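You operate a simulated robot arm through the tools that you are given. There is no shell and no other tool. Be economical: measure what you need, move in short steps, check, and stop when the job is done.

Carry out the task below with a simulated robot arm. There is one attempt and no reset: what you move stays moved.

JOB
Tint the can under the spouts as the order card says, then pull the tray out.
Fine: drip nothing, shut the valve.

It is judged by the outcome, as a careful person would: the job done as asked, and still so three seconds after it is handed in. It fails if anything else is knocked over, pushed out of place, dropped, spilled or broken.

ROBOT AND FRAMES
A 6-joint arm with a two-finger parallel gripper, fixed in place. Base frame: the origin is at the foot of the arm, x ahead of it, y to its left, z up; the work surface is at about z = 0. Lengths are in m, angles in degrees, forces in N, time in s.
With the tool pointing down near the work surface it reaches from about 0.14 to 0.58 m from the base axis. Its first joint turns from -66.0 to 66.0 degrees. Payload 2.1 kg.
The TCP is the grasp point between the finger pads, 0.03 m short of the fingertips. In the tool frame z runs along the fingers and y along their closing line. The gripper opens to 0.094 m. The fingers are 0.028 m wide and 0.01 m thick; the gripper's body (0.05 by 0.096 m) begins 0.055 m behind the TCP.
Orientation is that of the tool frame in the base frame, as a unit quaternion [x, y, z, w]. With the fingers straight down and closing along the base's y, the tool's x points along the base's -x, its y along +y and its z along -z.

CONTROLS
- The arm moves only by the tool drive_tool. Its argument "deltas" is a list of rows, each a list of 7 numbers: the shift along the tool's x, y, z in units of 300 mm (1.0 is 300 mm), then the turn, a rotation vector about the tool's x, y, z in units of 180 degrees (1.0 is 180 degrees), then the gripper command, from -1 (fully open) to 1 (shut), values between in proportion. In form: [[x, y, z, ax, ay, az, gripper], ...]. A call has 1 to 20 rows; each row is the pose to reach, as a shift and turn from the pose commanded when the call began, along the tool's axes at that moment. A call with a number of a shift or a turn outside -1 to 1 is refused whole. Rows are played at 5 a second. More than 0.05 m and 8.6 degrees between two rows, or a gripper value outside its range, and nothing of the call is played. Where a pose cannot be reached the arm comes as near as it can. A force on the tool above 70 N (or 10 N above the force at the start of the call, whichever is more), or a blocked arm, ends the call early, and 0.2 s more pass. Each finger travels about 0.072 m/s and halts on what it meets, pressing with about 35 N; the grip force reading is that of the motor and also rises with nothing between the fingers. The clock runs only during rows and for 0.2 s after the last one: add rows that repeat a pose to give the fingers time. The reply holds the time, the measured pose of the TCP, the force on the tool along the base axes, the opening and the grip force, in the units named above and with some noise, with the torque about the TCP (base axes, N m) and any sound that the robot's microphone picked up.
- Cameras (640 x 400 px; columns grow to the right, rows downward): "scene" is fixed at [0.0372, -0.3556, 0.5058]; the picture's right is [0.92, -0.39, 0.00], its down [-0.14, -0.32, -0.94] and it looks along [0.37, 0.86, -0.35] (base axes); focal length 308 px, centre (320, 200). "wrist" rides on the gripper at [0.076, 0.014, -0.103] in the tool frame; the picture's right is [-0.18, 0.98, 0.00], its down [-0.75, -0.14, -0.64] and it looks along [-0.63, -0.12, 0.77] (tool axes); focal length 243 px, centre (320, 200). There is no depth. A picture from a camera that has moved, and an enlarged one, comes with that camera's place and axes in the base frame and with its lens.
- capture(camera): a new picture of that camera. No time passes.
- inspect(camera, box): a new picture of the part [left, top, right, bottom] of that camera's present view, enlarged. No time passes.
- finish_job(): hands the job in; it is judged then, once.

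Work in short steps. Places have to be worked out from the pictures, the camera data and where the tool is seen: move nearer, look again, correct. Check each grasp and each placing, and mend what went wrong. You have 120 turns and 68 pictures in all, those below and enlarged ones among them. Open the gripper and draw the arm clear of the work before you hand the job in, unless the task says otherwise; then end with one line.

The tools are called after "Emit:" as name(argument=value, ...) on one line, values as JSON. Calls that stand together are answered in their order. drive_tool: Moves the arm, as the interface text tells. Its arguments: {"type":"object","properties":{"deltas":{"type":"array"}},"required":["deltas"]} The other tools are called the same way: capture (camera) takes a picture; inspect (camera, box) takes an enlarged picture of a part of a camera's view; finish_job () hands the job in.

At the start:

```text
clock: 0.0
tcp_pos: [0.3096, 0.0978, 0.4125]
tool_rot: [-0.001, 1.0, 0.001, 0.001]
force: [-0.5, -0.4, -0.6]
torque: [0.03, 0.01, 0.02]
gripper_width: 0.0941
grip_force: 0.1
```

scene: 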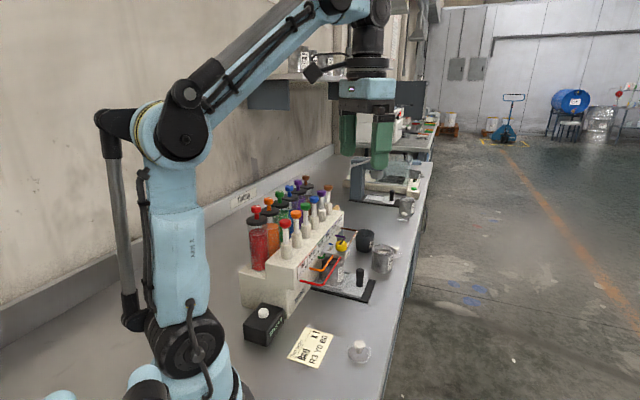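
wrist: 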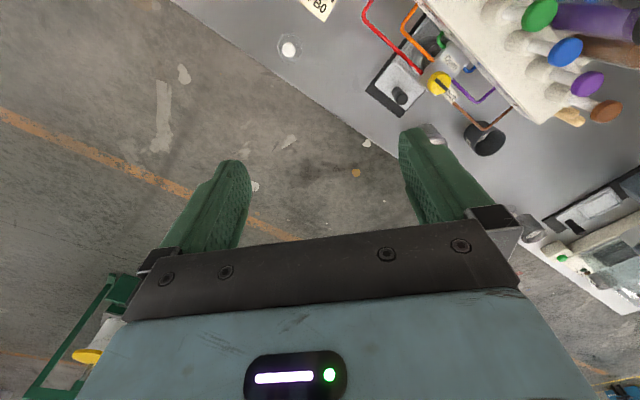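

I start by looking closely at the machine and the order card.

Emit:
inspect(camera="scene", box=[270, 310, 390, 385])

Emit:
inspect(camera="scene", box=[230, 170, 410, 310])

Emit:
inspect(camera="wrist", box=[270, 0, 640, 170])

```text
5.33 times, centred on (330, 348) of scene
camera zoom: at [0.0372, -0.3556, 0.5058], right [0.92, -0.39, 0.0], down [-0.14, -0.32, -0.94], along [0.37, 0.86, -0.35], focal length 1642 px, centre (267, -587)
```

zoom: 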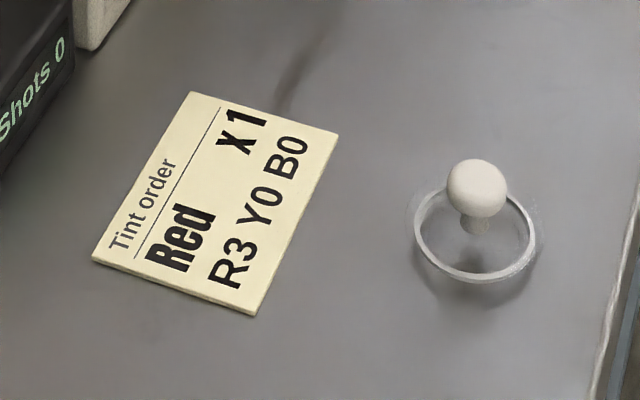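

```text
2.86 times, centred on (320, 240) of scene
camera zoom: at [0.0372, -0.3556, 0.5058], right [0.92, -0.39, 0.0], down [-0.14, -0.32, -0.94], along [0.37, 0.86, -0.35], focal length 880 px, centre (320, 86)
```

zoom: 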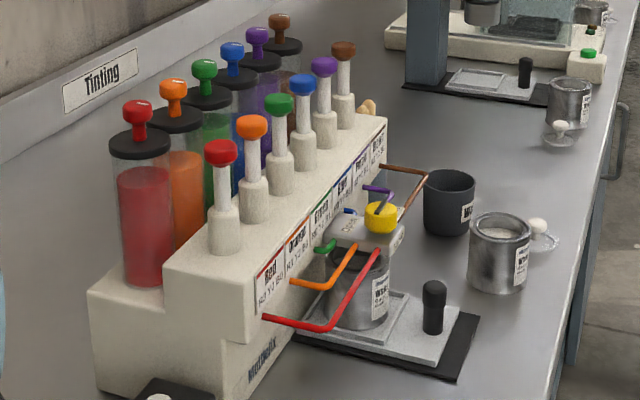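

```text
1.73 times, centred on (455, 85) of wrist
camera zoom: at [0.2336, 0.1103, 0.5149], right [0.18, 0.98, 0.0], down [0.75, -0.14, 0.64], along [0.63, -0.12, -0.77], focal length 420 px, centre (86, 399)
```

zoom: 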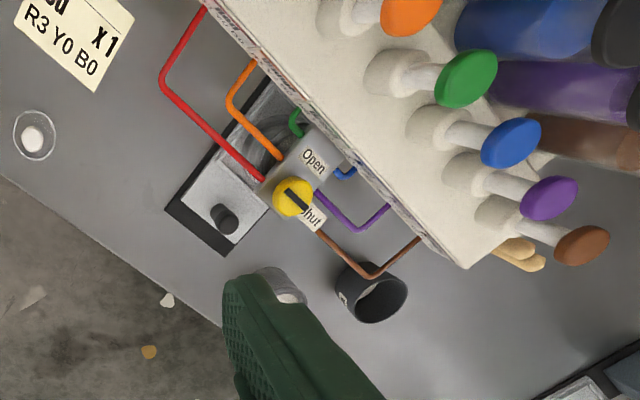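

The order reads Red x1. Now the labels, valve and counter at higher zoom.

Emit:
inspect(camera="scene", box=[320, 220, 390, 264])

Emit:
inspect(camera="scene", box=[230, 240, 350, 350])

Emit:
inspect(camera="wrist", box=[390, 60, 500, 130])

```text
9.09 times, centred on (355, 242) of scene
camera zoom: at [0.0372, -0.3556, 0.5058], right [0.92, -0.39, 0.0], down [-0.14, -0.32, -0.94], along [0.37, 0.86, -0.35], focal length 2800 px, centre (2, -182)
```

zoom: 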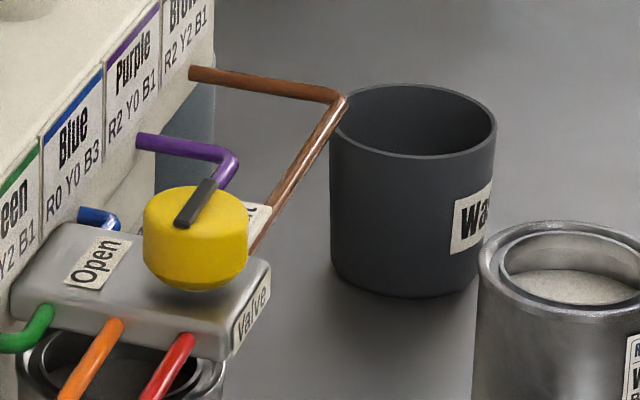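

```text
3.64 times, centred on (290, 295) of scene
camera zoom: at [0.0372, -0.3556, 0.5058], right [0.92, -0.39, 0.0], down [-0.14, -0.32, -0.94], along [0.37, 0.86, -0.35], focal length 1120 px, centre (429, -146)
```

zoom: 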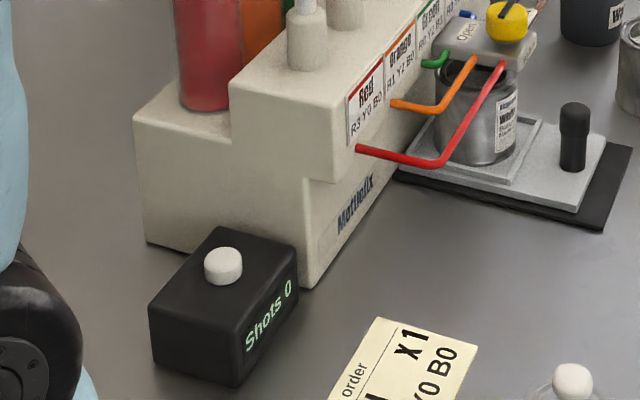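

```text
5.71 times, centred on (445, 95) of wrist
camera zoom: at [0.2336, 0.1103, 0.5149], right [0.18, 0.98, 0.0], down [0.75, -0.14, 0.64], along [0.63, -0.12, -0.77], focal length 1386 px, centre (-394, 800)
```

zoom: 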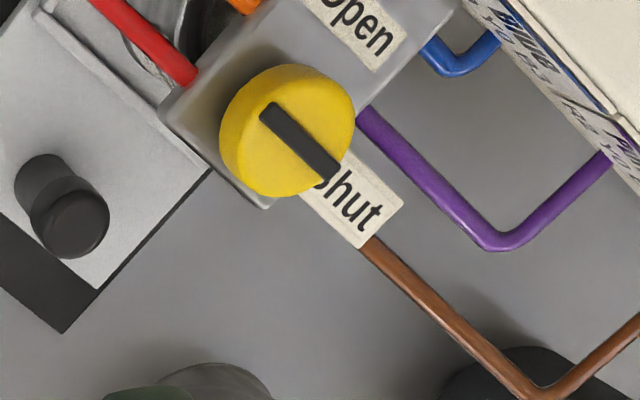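

The valve pointer is on Shut and Open is about 90° anticlockwise from it. I put the knob top near (0.362, 0.265, 0.126) and the red pump top near (0.212, 0.242, 0.223). The fingers should straddle the pointer, so I move above the knob, turning 45° and part-closing them.

Emit:
drive_tool(deltas=[[-0.0218, 0.0695, 0.0665, 0, 0, -0.03125, -0.06], [-0.0437, 0.139, 0.133, 0, 0, -0.0625, -0.06], [-0.0655, 0.2085, 0.2, 0, 0, -0.09375, -0.06], [-0.0874, 0.278, 0.266, 0, 0, -0.125, -0.06], [-0.109, 0.3475, 0.333, 0, 0, -0.15625, -0.06], [-0.131, 0.417, 0.4, 0, 0, -0.1875, -0.06], [-0.153, 0.4865, 0.466, 0, 0, -0.21875, -0.06], [-0.175, 0.556, 0.533, 0, 0, -0.25, -0.06], [-0.175, 0.556, 0.533, 0, 0, -0.25, -0.06]])

Emit:
capture(camera="wrist")

Emit:
capture(camera="scene")

```text
clock: 2.0
tcp_pos: [0.3625, 0.2651, 0.252]
tool_rot: [-0.385, 0.923, 0.001, 0.001]
force: [-0.1, -1.2, -0.3]
torque: [0.0, 0.02, 0.0]
gripper_width: 0.05
grip_force: 0.1
```

```text
59 pictures are left
camera wrist: at [0.2991, 0.2194, 0.3539], right [-0.57, 0.82, 0.0], down [0.63, 0.43, 0.64], along [0.53, 0.37, -0.77], focal length 243 px, centre (320, 200)
```

wrist: 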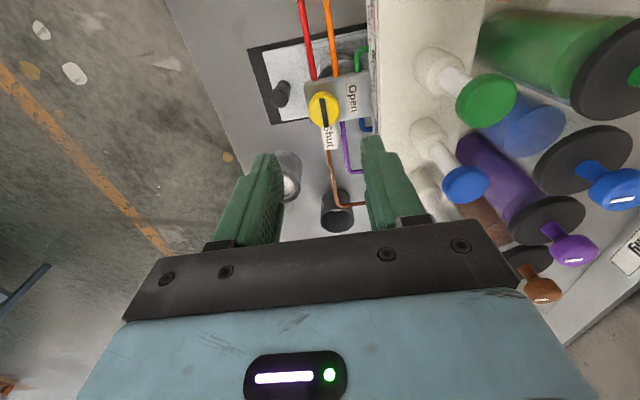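

```text
58 pictures are left
```

scene: 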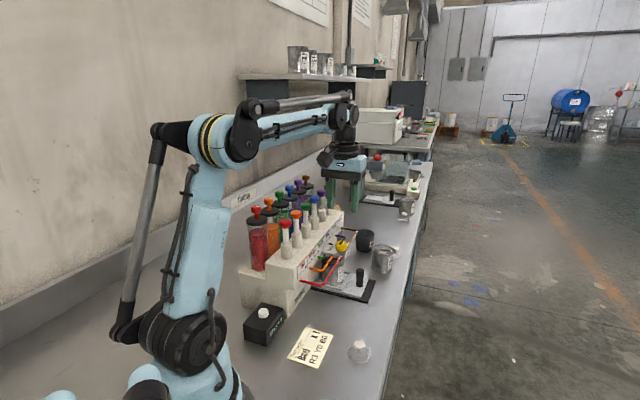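

The knob still reads near (0.362, 0.266). I zoom in to confirm, and also to see the pump bases.

Emit:
inspect(camera="wrist", box=[230, 40, 400, 146])

Emit:
inspect(camera="scene", box=[290, 150, 410, 300])

```text
3.76 times, centred on (315, 93) of wrist
camera zoom: at [0.2991, 0.2194, 0.3539], right [-0.57, 0.82, 0.0], down [0.63, 0.43, 0.64], along [0.53, 0.37, -0.77], focal length 913 px, centre (339, 603)
```

zoom: 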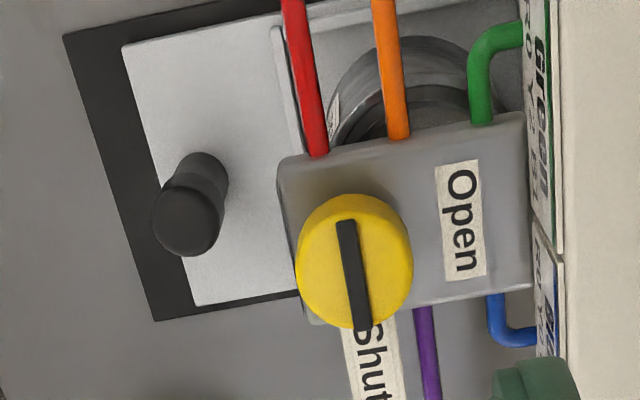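

```text
2.67 times, centred on (350, 225) of scene
camera zoom: at [0.0372, -0.3556, 0.5058], right [0.92, -0.39, 0.0], down [-0.14, -0.32, -0.94], along [0.37, 0.86, -0.35], focal length 821 px, centre (240, 133)
```

zoom: 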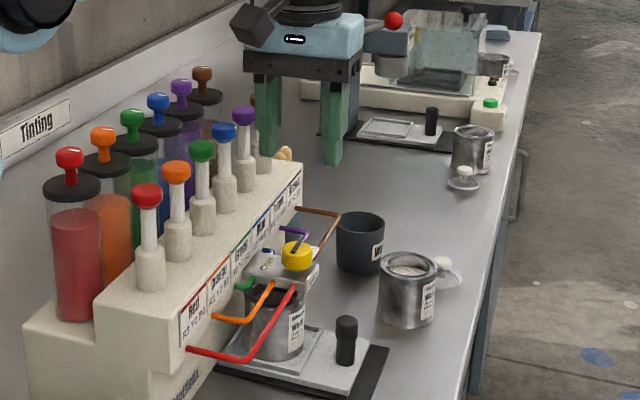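

I estimate the knob at (0.3615, 0.267) to within a few mm. I descend to put the tips above the knob and check alignment.

Emit:
drive_tool(deltas=[[0, 0, 0.1, 0, 0, 0, -0.06], [0, 0, 0.2, 0, 0, 0, -0.06], [0, 0, 0.2, 0, 0, 0, -0.06]])

Emit:
capture(camera="wrist")

Emit:
inspect(camera="scene", box=[310, 200, 390, 260])

```text
clock: 2.8
tcp_pos: [0.3629, 0.2652, 0.192]
tool_rot: [-0.383, 0.924, 0.0, 0.001]
force: [-0.2, -0.3, 0.4]
torque: [0.03, 0.0, 0.0]
gripper_width: 0.05
grip_force: 0.0
```

```text
55 pictures are left
camera wrist: at [0.2988, 0.2193, 0.2942], right [-0.57, 0.82, 0.0], down [0.63, 0.43, 0.64], along [0.53, 0.37, -0.77], focal length 243 px, centre (320, 200)
```

wrist: 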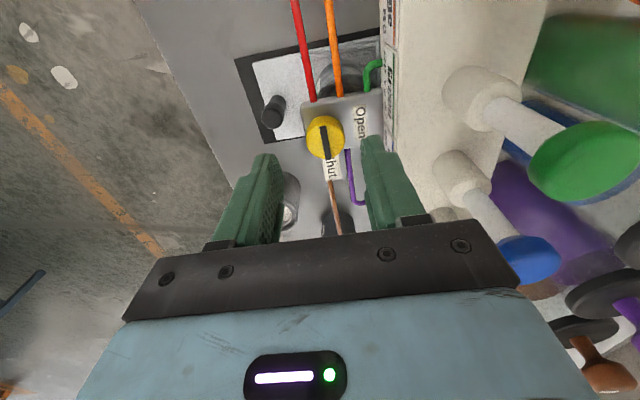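

```text
6.67 times, centred on (350, 230) of scene
camera zoom: at [0.0372, -0.3556, 0.5058], right [0.92, -0.39, 0.0], down [-0.14, -0.32, -0.94], along [0.37, 0.86, -0.35], focal length 2053 px, centre (120, 0)
```

zoom: 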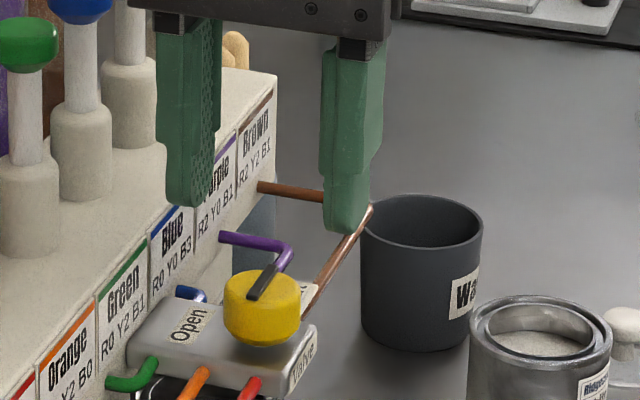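

The knob sits about 4 mm to the +y tool side. I correct that and descend to tip height about 0.112, leaving a gap above the block.

Emit:
drive_tool(deltas=[[0, 0.0133, 0, 0, 0, 0, -0.06], [0, 0.0133, 0.06, 0, 0, 0, -0.06], [0, 0.0133, 0.11, 0, 0, 0, -0.06], [0, 0.0133, 0.14, 0, 0, 0, -0.06], [0, 0.0133, 0.167, 0, 0, 0, -0.06], [0, 0.0133, 0.167, 0, 0, 0, -0.06]])

Emit:
capture(camera="wrist")

Emit:
inspect(camera="scene", box=[310, 210, 390, 260])

```text
clock: 4.2
tcp_pos: [0.3589, 0.2679, 0.1435]
tool_rot: [-0.384, 0.924, 0.001, 0.001]
force: [0.3, -0.1, -0.6]
torque: [0.0, 0.01, 0.0]
gripper_width: 0.0499
grip_force: 0.0
```

```text
53 pictures are left
camera wrist: at [0.2959, 0.2227, 0.2453], right [-0.57, 0.82, 0.0], down [0.63, 0.43, 0.64], along [0.53, 0.37, -0.77], focal length 243 px, centre (320, 200)
```

wrist: 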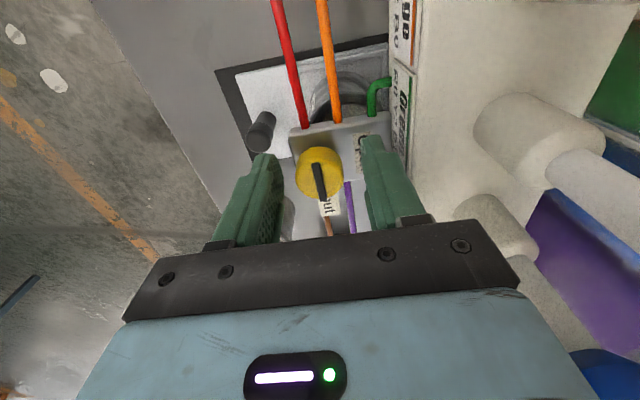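

```text
8.00 times, centred on (350, 235) of scene
camera zoom: at [0.0372, -0.3556, 0.5058], right [0.92, -0.39, 0.0], down [-0.14, -0.32, -0.94], along [0.37, 0.86, -0.35], focal length 2464 px, centre (80, -80)
```

zoom: 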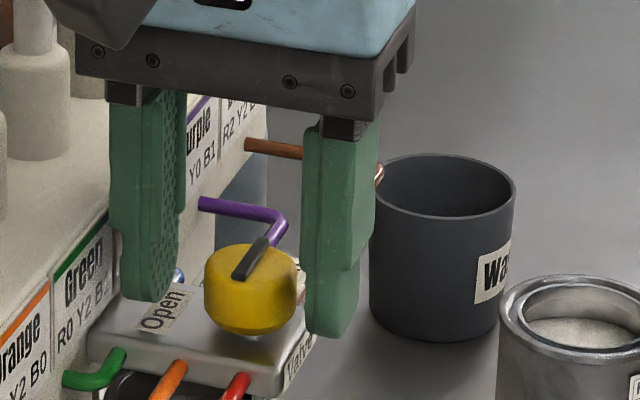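

The wrist view says centred, while the scene view suggests a slight offset. I close slowly in stages and use the force reading to decide.

Emit:
drive_tool(deltas=[[0, 0, 0, 0, 0, 0, 0.1], [0, 0, 0, 0, 0, 0, 0.2], [0, 0, 0, 0, 0, 0, 0.28], [0, 0, 0, 0, 0, 0, 0.28]])

Emit:
inspect(camera="scene", box=[310, 210, 390, 260])

Emit:
inspect(camera="wrist", box=[240, 120, 400, 220])

```text
clock: 5.2
tcp_pos: [0.3596, 0.2666, 0.1431]
tool_rot: [-0.384, 0.923, 0.002, 0.002]
force: [0.2, -0.4, -0.7]
torque: [0.01, -0.02, -0.01]
gripper_width: 0.0339
grip_force: 0.0
```

```text
8.00 times, centred on (350, 235) of scene
camera zoom: at [0.0372, -0.3556, 0.5058], right [0.92, -0.39, 0.0], down [-0.14, -0.32, -0.94], along [0.37, 0.86, -0.35], focal length 2464 px, centre (80, -80)
```

zoom: 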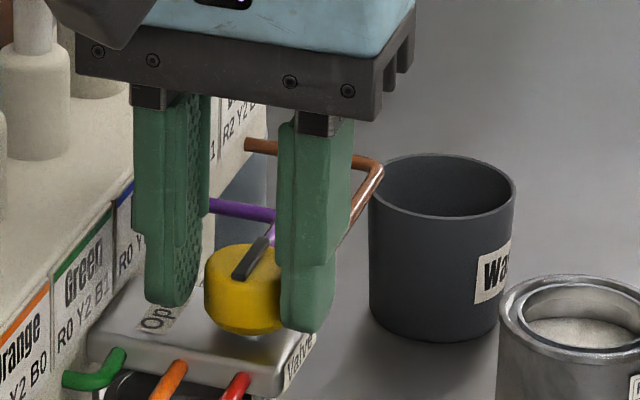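

```text
4.00 times, centred on (320, 170) of wrist
camera zoom: at [0.2959, 0.2227, 0.2455], right [-0.57, 0.82, 0.0], down [0.63, 0.43, 0.64], along [0.53, 0.37, -0.77], focal length 970 px, centre (320, 320)
```

zoom: 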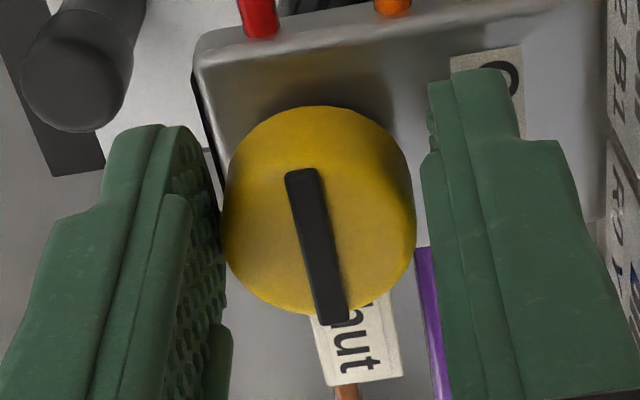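

The knob is about 2 mm to tool −y and about 5 mm to tool −x of the fingers, and both views agree. I shift, then close fully on it.

Emit:
drive_tool(deltas=[[-0.0167, -0.007, 0, 0, 0, 0, 0.28], [-0.0167, -0.007, 0, 0, 0, 0, 0.32], [-0.0167, -0.007, 0, 0, 0, 0, 0.36], [-0.0167, -0.007, 0, 0, 0, 0, 0.4], [-0.0167, -0.007, 0, 0, 0, 0, 0.45], [-0.0167, -0.007, 0, 0, 0, 0, 0.45]])

Emit:
inspect(camera="wrist", box=[240, 120, 400, 220])

```text
clock: 6.6
tcp_pos: [0.3641, 0.2698, 0.1427]
tool_rot: [-0.384, 0.923, 0.001, 0.0]
force: [-4.5, 5.6, -1.2]
torque: [-0.1, 0.2, 0.0]
gripper_width: 0.029
grip_force: 46.0
```

```text
4.00 times, centred on (320, 170) of wrist
camera zoom: at [0.3006, 0.2249, 0.2454], right [-0.57, 0.82, 0.0], down [0.63, 0.43, 0.64], along [0.53, 0.37, -0.77], focal length 970 px, centre (320, 320)
```

zoom: 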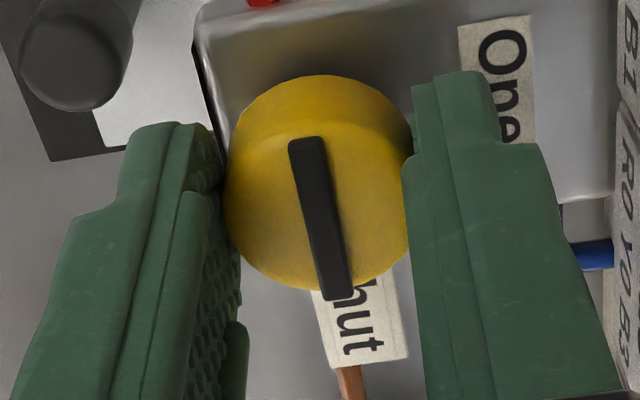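

The grip on the knob is firm. I rotate it 90° anticlockwise seen from above, towards Open.

Emit:
drive_tool(deltas=[[0, 0.003, 0, 0, 0, -0.04, 0.5], [0, 0.003, 0, 0, 0, -0.08, 0.5], [0, 0.003, 0, 0, 0, -0.12, 0.5], [0, 0.003, 0, 0, 0, -0.16, 0.5], [0, 0.003, 0, 0, 0, -0.2, 0.5], [0, 0.003, 0, 0, 0, -0.24, 0.5], [0, 0.003, 0, 0, 0, -0.28, 0.5], [0, 0.003, 0, 0, 0, -0.32, 0.5], [0, 0.003, 0, 0, 0, -0.36, 0.5], [0, 0.003, 0, 0, 0, -0.4, 0.5], [0, 0.003, 0, 0, 0, -0.44, 0.5], [0, 0.003, 0, 0, 0, -0.47, 0.5], [0, 0.003, 0, 0, 0, -0.5, 0.5], [0, 0.003, 0, 0, 0, -0.5, 0.5]])

Emit:
inspect(camera="wrist", box=[200, 80, 440, 230])

Emit:
inspect(camera="scene", box=[230, 170, 410, 310])

```text
clock: 9.6
tcp_pos: [0.3661, 0.2694, 0.1434]
tool_rot: [0.924, -0.382, 0.005, -0.005]
force: [36.6, 1.7, 5.5]
torque: [-0.07, -0.17, -0.26]
gripper_width: 0.0292
grip_force: 45.1
```

```text
2.67 times, centred on (320, 155) of wrist
camera zoom: at [0.4093, 0.2052, 0.2458], right [-0.82, -0.57, -0.01], down [-0.44, 0.63, 0.64], along [-0.35, 0.53, -0.77], focal length 647 px, centre (320, 320)
```

zoom: 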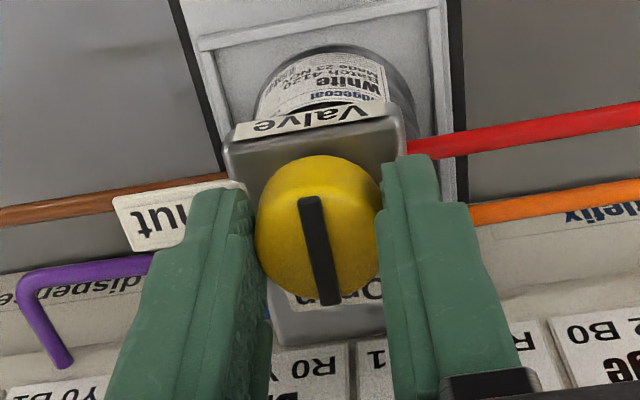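

```text
2.86 times, centred on (320, 240) of scene
camera zoom: at [0.0372, -0.3556, 0.5058], right [0.92, -0.39, 0.0], down [-0.14, -0.32, -0.94], along [0.37, 0.86, -0.35], focal length 880 px, centre (320, 86)
```

zoom: 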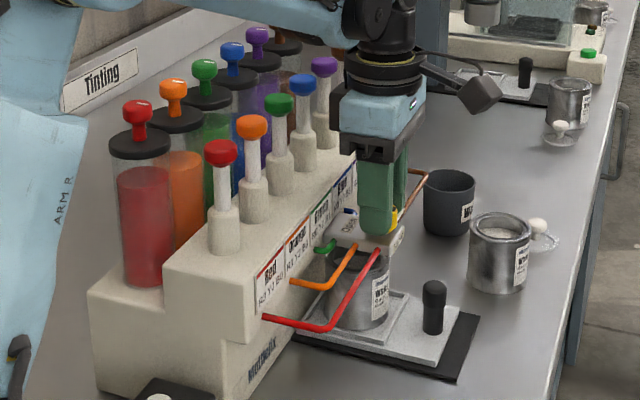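

The pointer now points at Open, with some side load. I relieve it, open the fingers slightly and rise straight up.

Emit:
drive_tool(deltas=[[0.0045, -0.0045, 0, 0, 0, 0, 0.5], [0.0045, -0.0045, 0, 0, 0, 0, 0.2], [0.0045, -0.0045, 0, 0, 0, 0, 0.05], [0.0045, -0.0045, 0, 0, 0, 0, 0.05], [0.0045, -0.0045, -0.08, 0, 0, 0, 0.05], [0.0045, -0.0045, -0.2, 0, 0, 0, 0.05], [0.0045, -0.0045, -0.35, 0, 0, 0, 0.05], [0.0045, -0.0045, -0.5, 0, 0, 0, 0.05], [0.0045, -0.0045, -0.5, 0, 0, 0, 0.05]])

Emit:
inspect(camera="scene", box=[310, 210, 390, 260])

Emit:
capture(camera="wrist")

```text
clock: 11.6
tcp_pos: [0.3647, 0.2702, 0.2942]
tool_rot: [0.924, -0.383, 0.0, -0.001]
force: [-0.7, -0.2, -0.2]
torque: [-0.01, 0.03, -0.04]
gripper_width: 0.0443
grip_force: 0.0
```

```text
8.00 times, centred on (350, 235) of scene
camera zoom: at [0.0372, -0.3556, 0.5058], right [0.92, -0.39, 0.0], down [-0.14, -0.32, -0.94], along [0.37, 0.86, -0.35], focal length 2464 px, centre (80, -80)
```

zoom: 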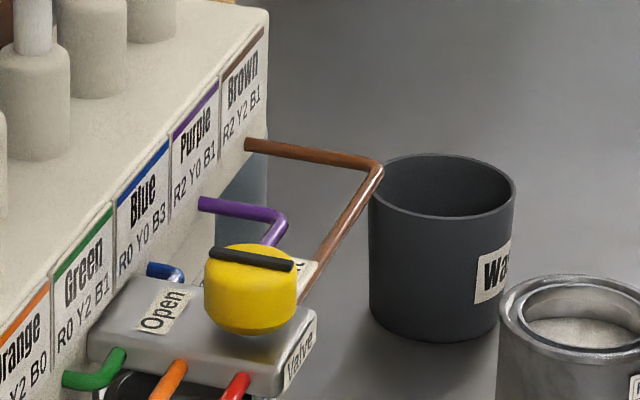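

```text
45 pictures are left
camera wrist: at [0.4088, 0.2052, 0.396], right [-0.82, -0.57, 0.0], down [-0.44, 0.63, 0.64], along [-0.36, 0.53, -0.77], focal length 243 px, centre (320, 200)
```

wrist: 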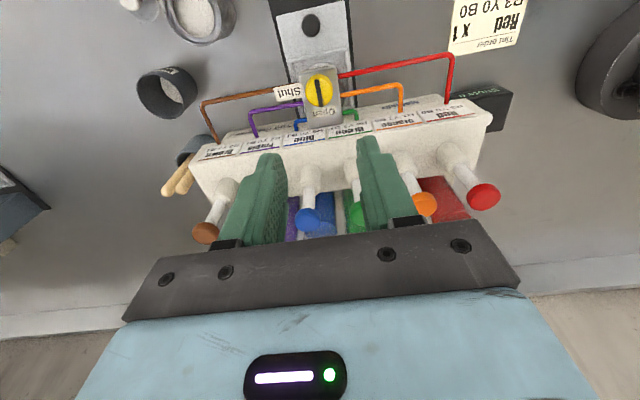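

The valve is on Open. The two views triangulate the red pump top at about (0.209, 0.236, 0.226). I close the fingers and move above it.

Emit:
drive_tool(deltas=[[-0.0572, 0.0896, 0, 0, 0, 0, 1], [-0.1144, 0.1792, 0, 0, 0, 0, 1], [-0.1716, 0.2688, 0, 0, 0, 0, 1], [-0.2288, 0.3584, 0, 0, 0, 0, 1], [-0.286, 0.448, 0, 0, 0, 0, 1], [-0.286, 0.448, 0, 0, 0, 0, 1]])

Emit:
capture(camera="wrist")

Emit:
inspect(camera="scene", box=[220, 120, 380, 260])

```text
clock: 13.0
tcp_pos: [0.2094, 0.2341, 0.2923]
tool_rot: [0.924, -0.382, 0.0, -0.002]
force: [-0.1, 0.6, -0.5]
torque: [0.0, -0.02, -0.01]
gripper_width: 0.0
grip_force: 32.9
```

```text
44 pictures are left
camera wrist: at [0.2531, 0.17, 0.395], right [-0.82, -0.57, 0.0], down [-0.44, 0.63, 0.64], along [-0.36, 0.53, -0.77], focal length 243 px, centre (320, 200)
```

wrist: 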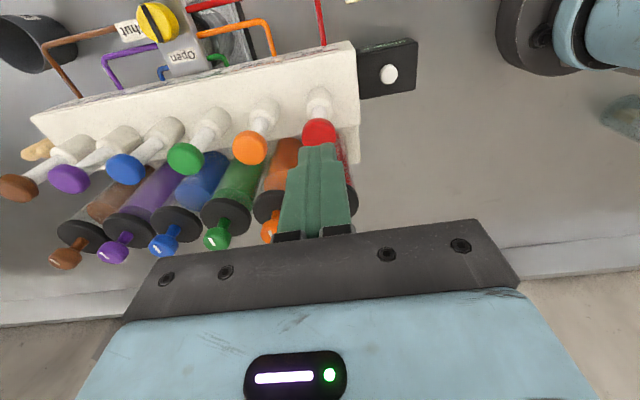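

```text
2.86 times, centred on (300, 190) of scene
camera zoom: at [0.0372, -0.3556, 0.5058], right [0.92, -0.39, 0.0], down [-0.14, -0.32, -0.94], along [0.37, 0.86, -0.35], focal length 880 px, centre (377, 229)
```

zoom: 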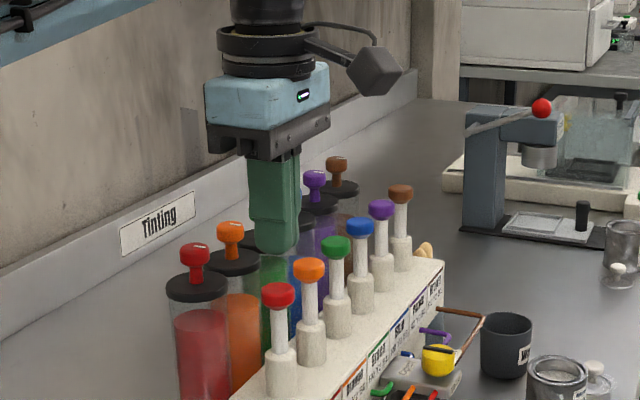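

The fingertips sit over the red knob within 2 mm in both views. I descend gently to contact and start pressing.

Emit:
drive_tool(deltas=[[0, 0, 0.05, 0, 0, 0, 1], [0, 0, 0.09, 0, 0, 0, 1], [0, 0, 0.11, 0, 0, 0, 1], [0, 0, 0.12, 0, 0, 0, 1], [0, 0, 0.13, 0, 0, 0, 1]])

Emit:
inspect(camera="scene", box=[220, 180, 380, 340])

```text
clock: 14.2
tcp_pos: [0.2094, 0.2354, 0.2547]
tool_rot: [0.924, -0.382, 0.001, -0.001]
force: [-2.2, 0.1, 3.6]
torque: [-0.03, 0.07, -0.02]
gripper_width: 0.0002
grip_force: 32.8
```

```text
2.50 times, centred on (300, 260) of scene
camera zoom: at [0.0372, -0.3556, 0.5058], right [0.92, -0.39, 0.0], down [-0.14, -0.32, -0.94], along [0.37, 0.86, -0.35], focal length 770 px, centre (370, 50)
```

zoom: 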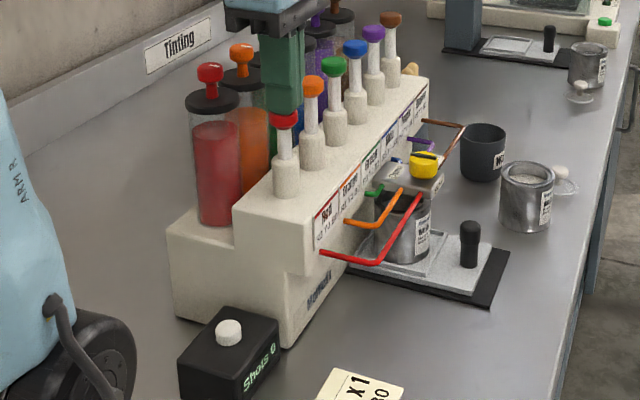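

Contact is made at 3.6 N. I press on steadily while watching force and sound.

Emit:
drive_tool(deltas=[[0, 0, 0.013, 0, 0, 0, 1], [0, 0, 0.026, 0, 0, 0, 1], [0, 0, 0.039, 0, 0, 0, 1], [0, 0, 0.05, 0, 0, 0, 1]])

Emit:
inspect(camera="scene", box=[230, 200, 380, 350])

```text
clock: 15.2
tcp_pos: [0.2101, 0.2351, 0.2393]
tool_rot: [0.924, -0.382, 0.0, -0.002]
force: [-4.0, -0.4, 39.6]
torque: [0.04, 0.11, 0.01]
gripper_width: 0.0
grip_force: 33.3
```

```text
2.67 times, centred on (305, 275) of scene
camera zoom: at [0.0371, -0.3557, 0.5057], right [0.92, -0.39, 0.0], down [-0.14, -0.32, -0.94], along [0.37, 0.86, -0.35], focal length 821 px, centre (360, 0)
```

zoom: 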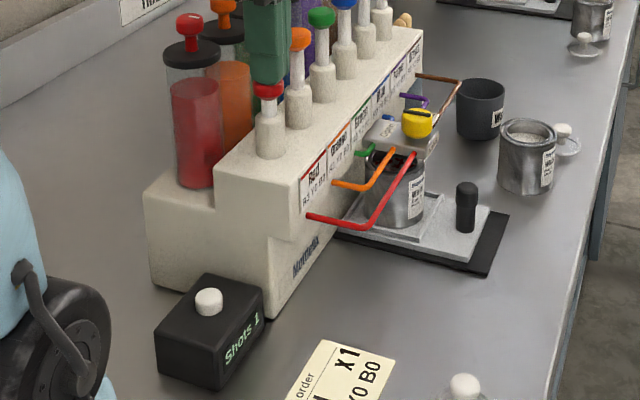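

The counter seems to have changed, so I check it and the spout.

Emit:
inspect(camera="scene", box=[260, 305, 300, 345])

Emit:
inspect(camera="scene", box=[255, 210, 400, 300])

```text
10.00 times, centred on (280, 325) of scene
camera zoom: at [0.0371, -0.3557, 0.5057], right [0.92, -0.39, 0.0], down [-0.14, -0.32, -0.94], along [0.37, 0.86, -0.35], focal length 3080 px, centre (720, -1050)
```

zoom: 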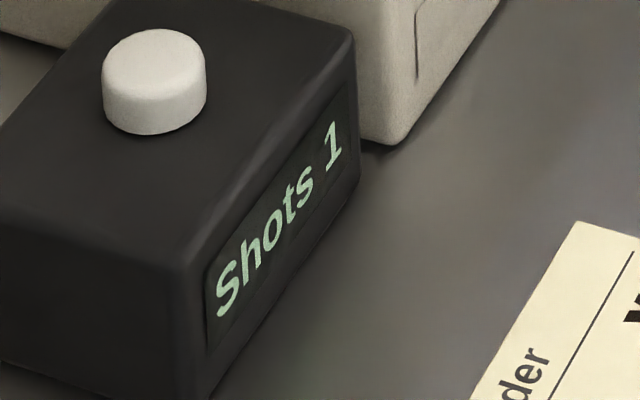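

```text
4.41 times, centred on (328, 255) of scene
camera zoom: at [0.0371, -0.3557, 0.5057], right [0.92, -0.39, 0.0], down [-0.14, -0.32, -0.94], along [0.37, 0.86, -0.35], focal length 1359 px, centre (287, -43)
```

zoom: 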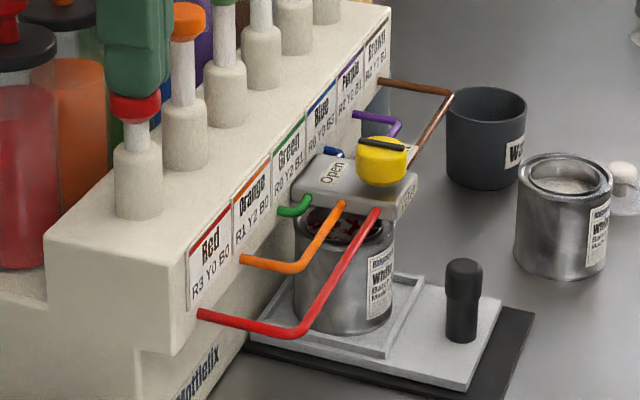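

Shots reads 1 and red is in the can. I rise straight off the pump so it returns.

Emit:
drive_tool(deltas=[[0, 0, -0.02, 0, 0, 0, 1], [0, 0, -0.05, 0, 0, 0, 1], [0, 0, -0.1, 0, 0, 0, 1], [0, 0, -0.17, 0, 0, 0, 1], [0, 0, -0.17, 0, 0, 0, 1]])

Emit:
inspect(camera="scene", box=[240, 200, 390, 340])

```text
clock: 16.4
tcp_pos: [0.2094, 0.2346, 0.291]
tool_rot: [0.924, -0.383, 0.0, -0.002]
force: [0.5, 0.1, 0.0]
torque: [0.03, -0.01, 0.03]
gripper_width: 0.0
grip_force: 32.9
```

```text
2.86 times, centred on (315, 270) of scene
camera zoom: at [0.0372, -0.3556, 0.5058], right [0.92, -0.39, 0.0], down [-0.14, -0.32, -0.94], along [0.37, 0.86, -0.35], focal length 880 px, centre (334, 0)
```

zoom: 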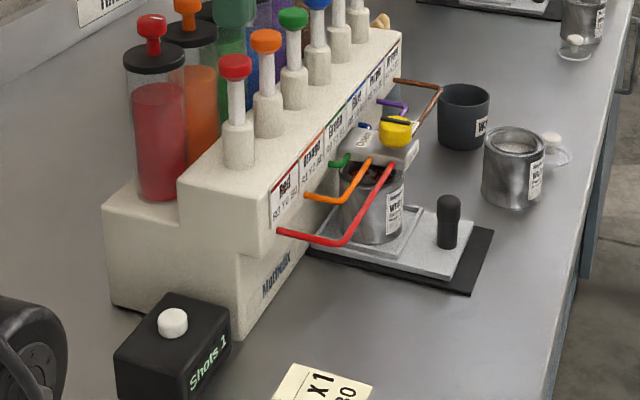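

The pump has returned and the count is still 1. I go back over the valve knob with the fingers part-open.

Emit:
drive_tool(deltas=[[0.0567, -0.09, 0, 0, 0, 0, 1], [0.1135, -0.18, 0, 0, 0, 0, 1], [0.17, -0.27, 0, 0, 0, 0, 0.6], [0.227, -0.36, 0, 0, 0, 0, 0.3], [0.2837, -0.4497, 0, 0, 0, 0, 0.05], [0.2837, -0.4497, 0.15, 0, 0, 0, 0.05], [0.2837, -0.4497, 0.3, 0, 0, 0, 0.05], [0.2837, -0.4497, 0.37, 0, 0, 0, 0.05], [0.2837, -0.4497, 0.37, 0, 0, 0, 0.05]])

Emit:
capture(camera="wrist")

Emit:
inspect(camera="scene", box=[310, 200, 390, 260])

```text
clock: 18.4
tcp_pos: [0.3651, 0.2703, 0.178]
tool_rot: [0.924, -0.382, 0.001, -0.001]
force: [0.7, -0.2, -0.1]
torque: [0.0, -0.02, 0.01]
gripper_width: 0.0446
grip_force: 0.0
```

```text
37 pictures are left
camera wrist: at [0.41, 0.2056, 0.281], right [-0.82, -0.57, 0.0], down [-0.44, 0.63, 0.64], along [-0.36, 0.53, -0.77], focal length 243 px, centre (320, 200)
```

wrist: 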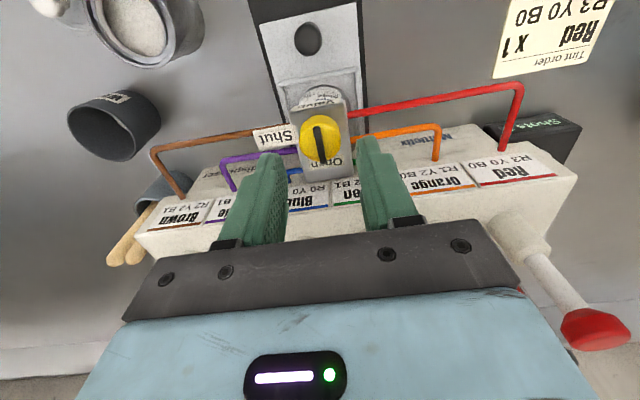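

```text
6.67 times, centred on (350, 230) of scene
camera zoom: at [0.0372, -0.3556, 0.5058], right [0.92, -0.39, 0.0], down [-0.14, -0.32, -0.94], along [0.37, 0.86, -0.35], focal length 2053 px, centre (120, 0)
```

zoom: 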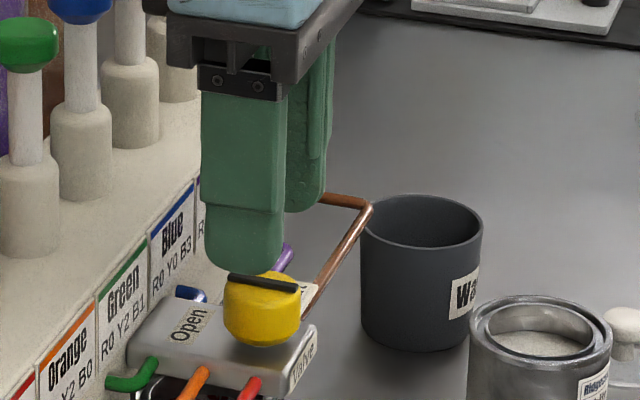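

Laterally the knob is centred, and it sits slightly outward (+tool x). I shift 2.5 mm that way, descend and close on it.

Emit:
drive_tool(deltas=[[0.008, 0, 0.05, 0, 0, 0, 0.05], [0.008, 0, 0.09, 0, 0, 0, 0.05], [0.008, 0, 0.117, 0, 0, 0, 0.05], [0.008, 0, 0.117, 0, 0, 0, 0.2], [0.008, 0, 0.117, 0, 0, 0, 0.3], [0.008, 0, 0.117, 0, 0, 0, 0.4], [0.008, 0, 0.117, 0, 0, 0, 0.5], [0.008, 0, 0.117, 0, 0, 0, 0.5]])

Emit:
inspect(camera="wrist", box=[240, 100, 400, 220])

```text
clock: 20.2
tcp_pos: [0.3677, 0.2687, 0.1439]
tool_rot: [0.924, -0.381, 0.0, -0.002]
force: [4.7, 4.7, -6.6]
torque: [0.02, 0.07, -0.05]
gripper_width: 0.0292
grip_force: 45.1
```

```text
3.33 times, centred on (320, 160) of wrist
camera zoom: at [0.4116, 0.2041, 0.2461], right [-0.82, -0.57, 0.0], down [-0.44, 0.63, 0.64], along [-0.36, 0.53, -0.77], focal length 809 px, centre (320, 333)
```

zoom: 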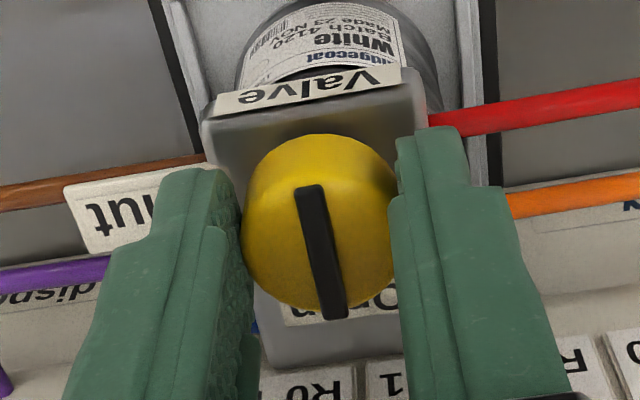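

The knob is gripped with low side force. I turn it 90° clockwise, back to Shut.

Emit:
drive_tool(deltas=[[0, -0.002, 0, 0, 0, 0.04, 0.5], [0, -0.002, 0, 0, 0, 0.08, 0.5], [0, -0.002, 0, 0, 0, 0.12, 0.5], [0, -0.002, 0, 0, 0, 0.16, 0.5], [0, -0.002, 0, 0, 0, 0.2, 0.5], [0, -0.002, 0, 0, 0, 0.24, 0.5], [0, -0.002, 0, 0, 0, 0.28, 0.5], [0, -0.002, 0, 0, 0, 0.32, 0.5], [0, -0.002, 0, 0, 0, 0.36, 0.5], [0, -0.002, 0, 0, 0, 0.4, 0.5], [0, -0.002, 0, 0, 0, 0.44, 0.5], [0, -0.002, 0, 0, 0, 0.47, 0.5], [0, -0.002, 0, 0, 0, 0.5, 0.5], [0, -0.002, 0, 0, 0, 0.5, 0.5]])

Emit:
inspect(camera="wrist", box=[240, 100, 400, 220])

```text
clock: 23.2
tcp_pos: [0.3656, 0.2688, 0.1444]
tool_rot: [-0.383, 0.924, 0.002, -0.007]
force: [-40.7, 0.0, 5.2]
torque: [-0.73, 1.06, 0.13]
gripper_width: 0.029
grip_force: 44.9
```

```text
3.33 times, centred on (320, 160) of wrist
camera zoom: at [0.3021, 0.2253, 0.2472], right [-0.57, 0.82, 0.01], down [0.64, 0.44, 0.63], along [0.52, 0.36, -0.77], focal length 809 px, centre (320, 333)
```

zoom: 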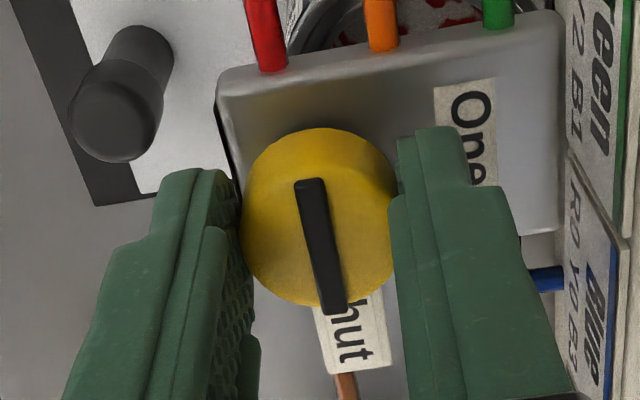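

The pointer is back on Shut. I relieve the side load, release and rise.

Emit:
drive_tool(deltas=[[0.0035, 0.0035, 0, 0, 0, 0, 0.5], [0.006, 0.006, 0, 0, 0, 0, 0.35], [0.006, 0.006, 0, 0, 0, 0, 0.05], [0.006, 0.006, 0, 0, 0, 0, -0.06], [0.006, 0.006, -0.08, 0, 0, 0, -0.06], [0.006, 0.006, -0.2, 0, 0, 0, -0.06], [0.006, 0.006, -0.3, 0, 0, 0, -0.06], [0.006, 0.006, -0.4, 0, 0, 0, -0.06], [0.006, 0.006, -0.4, 0, 0, 0, -0.06]])

Emit:
inspect(camera="scene", box=[290, 200, 410, 310])

Emit:
inspect(camera="wrist", box=[200, 20, 420, 160])

```text
clock: 25.2
tcp_pos: [0.3646, 0.2697, 0.2655]
tool_rot: [-0.383, 0.924, 0.0, 0.001]
force: [0.5, -0.7, -0.3]
torque: [-0.01, -0.01, -0.01]
gripper_width: 0.0499
grip_force: 0.1
```

```text
3.64 times, centred on (350, 255) of scene
camera zoom: at [0.0372, -0.3556, 0.5058], right [0.92, -0.39, 0.0], down [-0.14, -0.32, -0.94], along [0.37, 0.86, -0.35], focal length 1120 px, centre (211, 0)
```

zoom: 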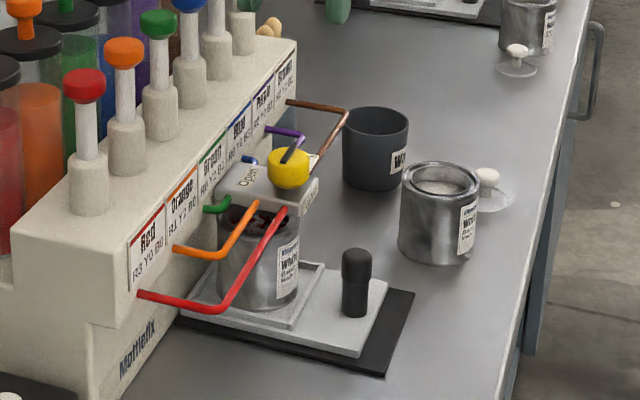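

```text
2.86 times, centred on (310, 90) of wrist
camera zoom: at [0.3016, 0.2247, 0.3664], right [-0.57, 0.82, 0.0], down [0.63, 0.43, 0.64], along [0.53, 0.37, -0.77], focal length 693 px, centre (349, 514)
```

zoom: 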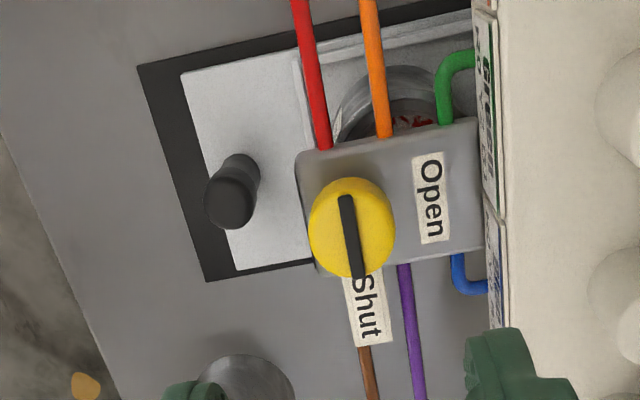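

The valve is shut, Shots reads 1 and nothing has dripped. The tray handle is near (0.403, 0.236, 0.054) and the slide direction is (0.71, −0.71), so I move above the handle turned to close across the slide.

Emit:
drive_tool(deltas=[[-0.001, -0.014, 0, 0, 0, -0.042, -0.06], [-0.002, -0.028, 0, 0, 0, -0.084, -0.06], [-0.003, -0.042, 0, 0, 0, -0.126, -0.06], [-0.004, -0.057, 0, 0, 0, -0.168, -0.06], [-0.005, -0.071, 0, 0, 0, -0.21, -0.06], [-0.006, -0.085, 0.03, 0, 0, -0.252, -0.06], [-0.007, -0.1, 0.06, 0, 0, -0.294, -0.06], [-0.008, -0.114, 0.09, 0, 0, -0.336, -0.06], [-0.009, -0.128, 0.12, 0, 0, -0.378, -0.06], [-0.01, -0.142, 0.15, 0, 0, -0.42, -0.06], [-0.011, -0.156, 0.18, 0, 0, -0.46, -0.06], [-0.011, -0.17, 0.218, 0, 0, -0.5, -0.06], [-0.011, -0.17, 0.218, 0, 0, -0.5, -0.06]])

Emit:
capture(camera="wrist")

Emit:
inspect(camera="scene", box=[290, 200, 410, 310])

```text
clock: 28.0
tcp_pos: [0.4034, 0.2344, 0.1974]
tool_rot: [0.925, -0.381, 0.001, -0.002]
force: [-0.1, 0.5, 0.7]
torque: [0.01, -0.02, 0.0]
gripper_width: 0.0497
grip_force: 0.1
```

```text
31 pictures are left
camera wrist: at [0.4481, 0.1709, 0.3005], right [-0.82, -0.57, 0.0], down [-0.44, 0.63, 0.64], along [-0.36, 0.53, -0.77], focal length 243 px, centre (320, 200)
```

wrist: 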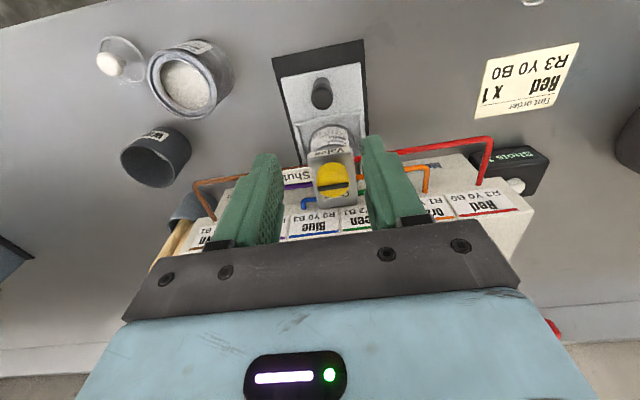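

```text
3.64 times, centred on (350, 255) of scene
camera zoom: at [0.0372, -0.3556, 0.5058], right [0.92, -0.39, 0.0], down [-0.14, -0.32, -0.94], along [0.37, 0.86, -0.35], focal length 1120 px, centre (211, 0)
```

zoom: 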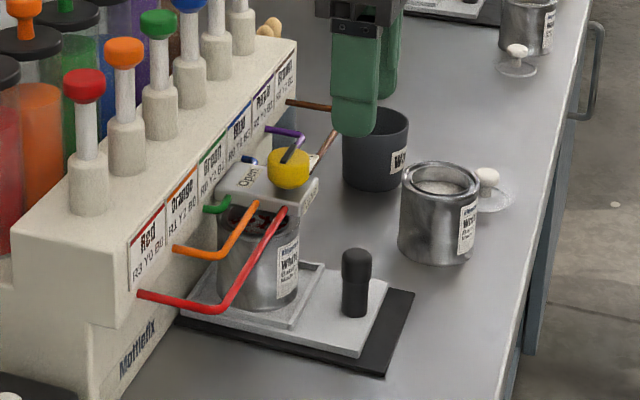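

The handle top refines to (0.405, 0.233), which is well aligned. I tilt the tool 15° outward to keep the body clear of the valve, and descend around the handle.

Emit:
drive_tool(deltas=[[0.004, 0, 0, 0, -0.042, 0, -0.06], [0.008, 0, 0, 0, -0.083, 0, -0.06], [0.008, 0, 0.1, 0, -0.083, 0, -0.06], [0.008, 0, 0.2, 0, -0.083, 0, -0.06], [0.008, 0, 0.28, 0, -0.083, 0, -0.06], [0.008, 0, 0.34, 0, -0.083, 0, -0.06], [0.008, 0, 0.34, 0, -0.083, 0, -0.06]])

Emit:
capture(camera="wrist")

Emit:
inspect(camera="scene", box=[290, 200, 410, 310])

```text
clock: 29.6
tcp_pos: [0.4051, 0.2343, 0.0969]
tool_rot: [0.916, -0.378, -0.12, -0.051]
force: [-0.5, 0.1, -0.1]
torque: [0.01, -0.01, -0.01]
gripper_width: 0.0498
grip_force: 0.1
```

```text
29 pictures are left
camera wrist: at [0.4662, 0.1528, 0.1757], right [-0.82, -0.57, 0.04], down [-0.3, 0.5, 0.82], along [-0.49, 0.65, -0.58], focal length 243 px, centre (320, 200)
```

wrist: 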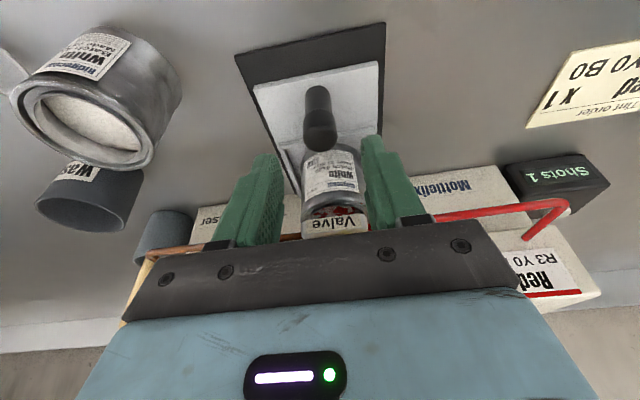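

```text
3.64 times, centred on (350, 255) of scene
camera zoom: at [0.0372, -0.3556, 0.5058], right [0.92, -0.39, 0.0], down [-0.14, -0.32, -0.94], along [0.37, 0.86, -0.35], focal length 1120 px, centre (211, 0)
```

zoom: 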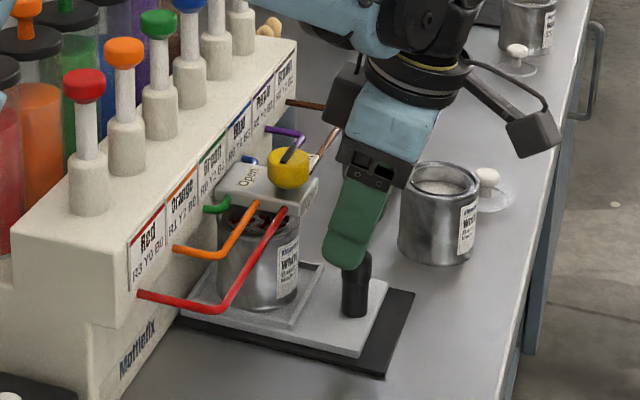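

The handle top shows at about (0.4055, 0.230), so I shift outward and down to bring the TCP to z about 0.054.

Emit:
drive_tool(deltas=[[0.0113, 0.0067, -0.003, 0, 0, 0, -0.06], [0.0236, 0.0067, 0.043, 0, 0, 0, -0.06], [0.036, 0.0067, 0.0892, 0, 0, 0, -0.06], [0.0483, 0.0067, 0.1353, 0, 0, 0, -0.06], [0.0483, 0.0067, 0.1353, 0, 0, 0, -0.06]])

Emit:
inspect(camera="wrist", box=[200, 60, 440, 240])

Emit:
inspect(camera="scene", box=[290, 200, 410, 310])

```text
clock: 30.8
tcp_pos: [0.407, 0.2307, 0.0541]
tool_rot: [0.916, -0.378, -0.12, -0.051]
force: [-0.5, 0.4, 0.4]
torque: [0.01, 0.0, 0.03]
gripper_width: 0.0499
grip_force: 0.1
```

```text
2.22 times, centred on (320, 150) of wrist
camera zoom: at [0.4677, 0.1492, 0.1328], right [-0.82, -0.57, 0.04], down [-0.3, 0.5, 0.82], along [-0.49, 0.65, -0.58], focal length 539 px, centre (320, 311)
```

zoom: 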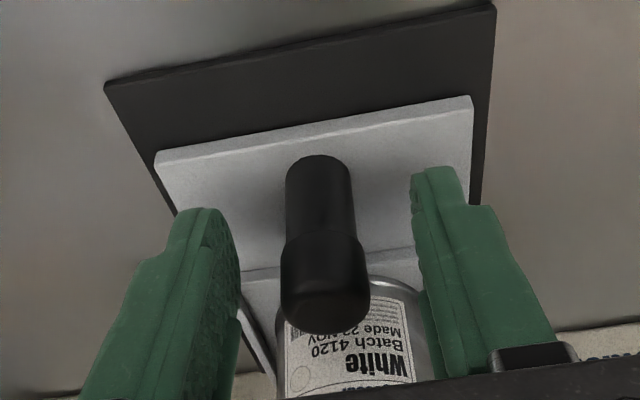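

```text
3.64 times, centred on (350, 255) of scene
camera zoom: at [0.0372, -0.3556, 0.5058], right [0.92, -0.39, 0.0], down [-0.14, -0.32, -0.94], along [0.37, 0.86, -0.35], focal length 1120 px, centre (211, 0)
```

zoom: 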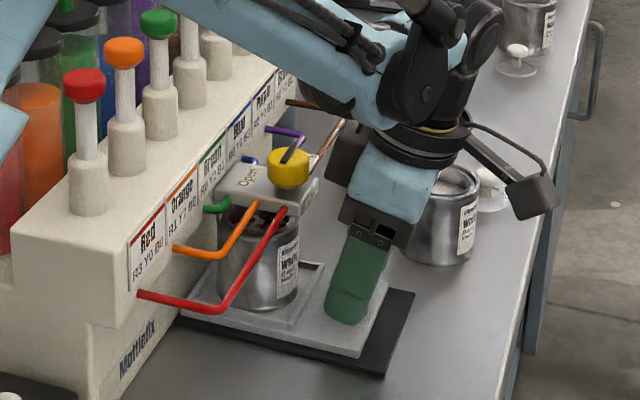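

The handle is centred between the fingers, so I close on it.

Emit:
drive_tool(deltas=[[0, 0, 0, 0, 0, 0, 0.2], [0, 0, 0, 0, 0, 0, 0.4], [0, 0, 0, 0, 0, 0, 0.6], [0, 0, 0, 0, 0, 0, 0.7], [0, 0, 0, 0, 0, 0, 0.7]])

```text
clock: 32.0
tcp_pos: [0.4072, 0.2297, 0.0545]
tool_rot: [0.916, -0.379, -0.121, -0.051]
force: [-6.9, -5.6, -1.4]
torque: [0.15, 0.05, 0.15]
gripper_width: 0.0241
grip_force: 45.0
```

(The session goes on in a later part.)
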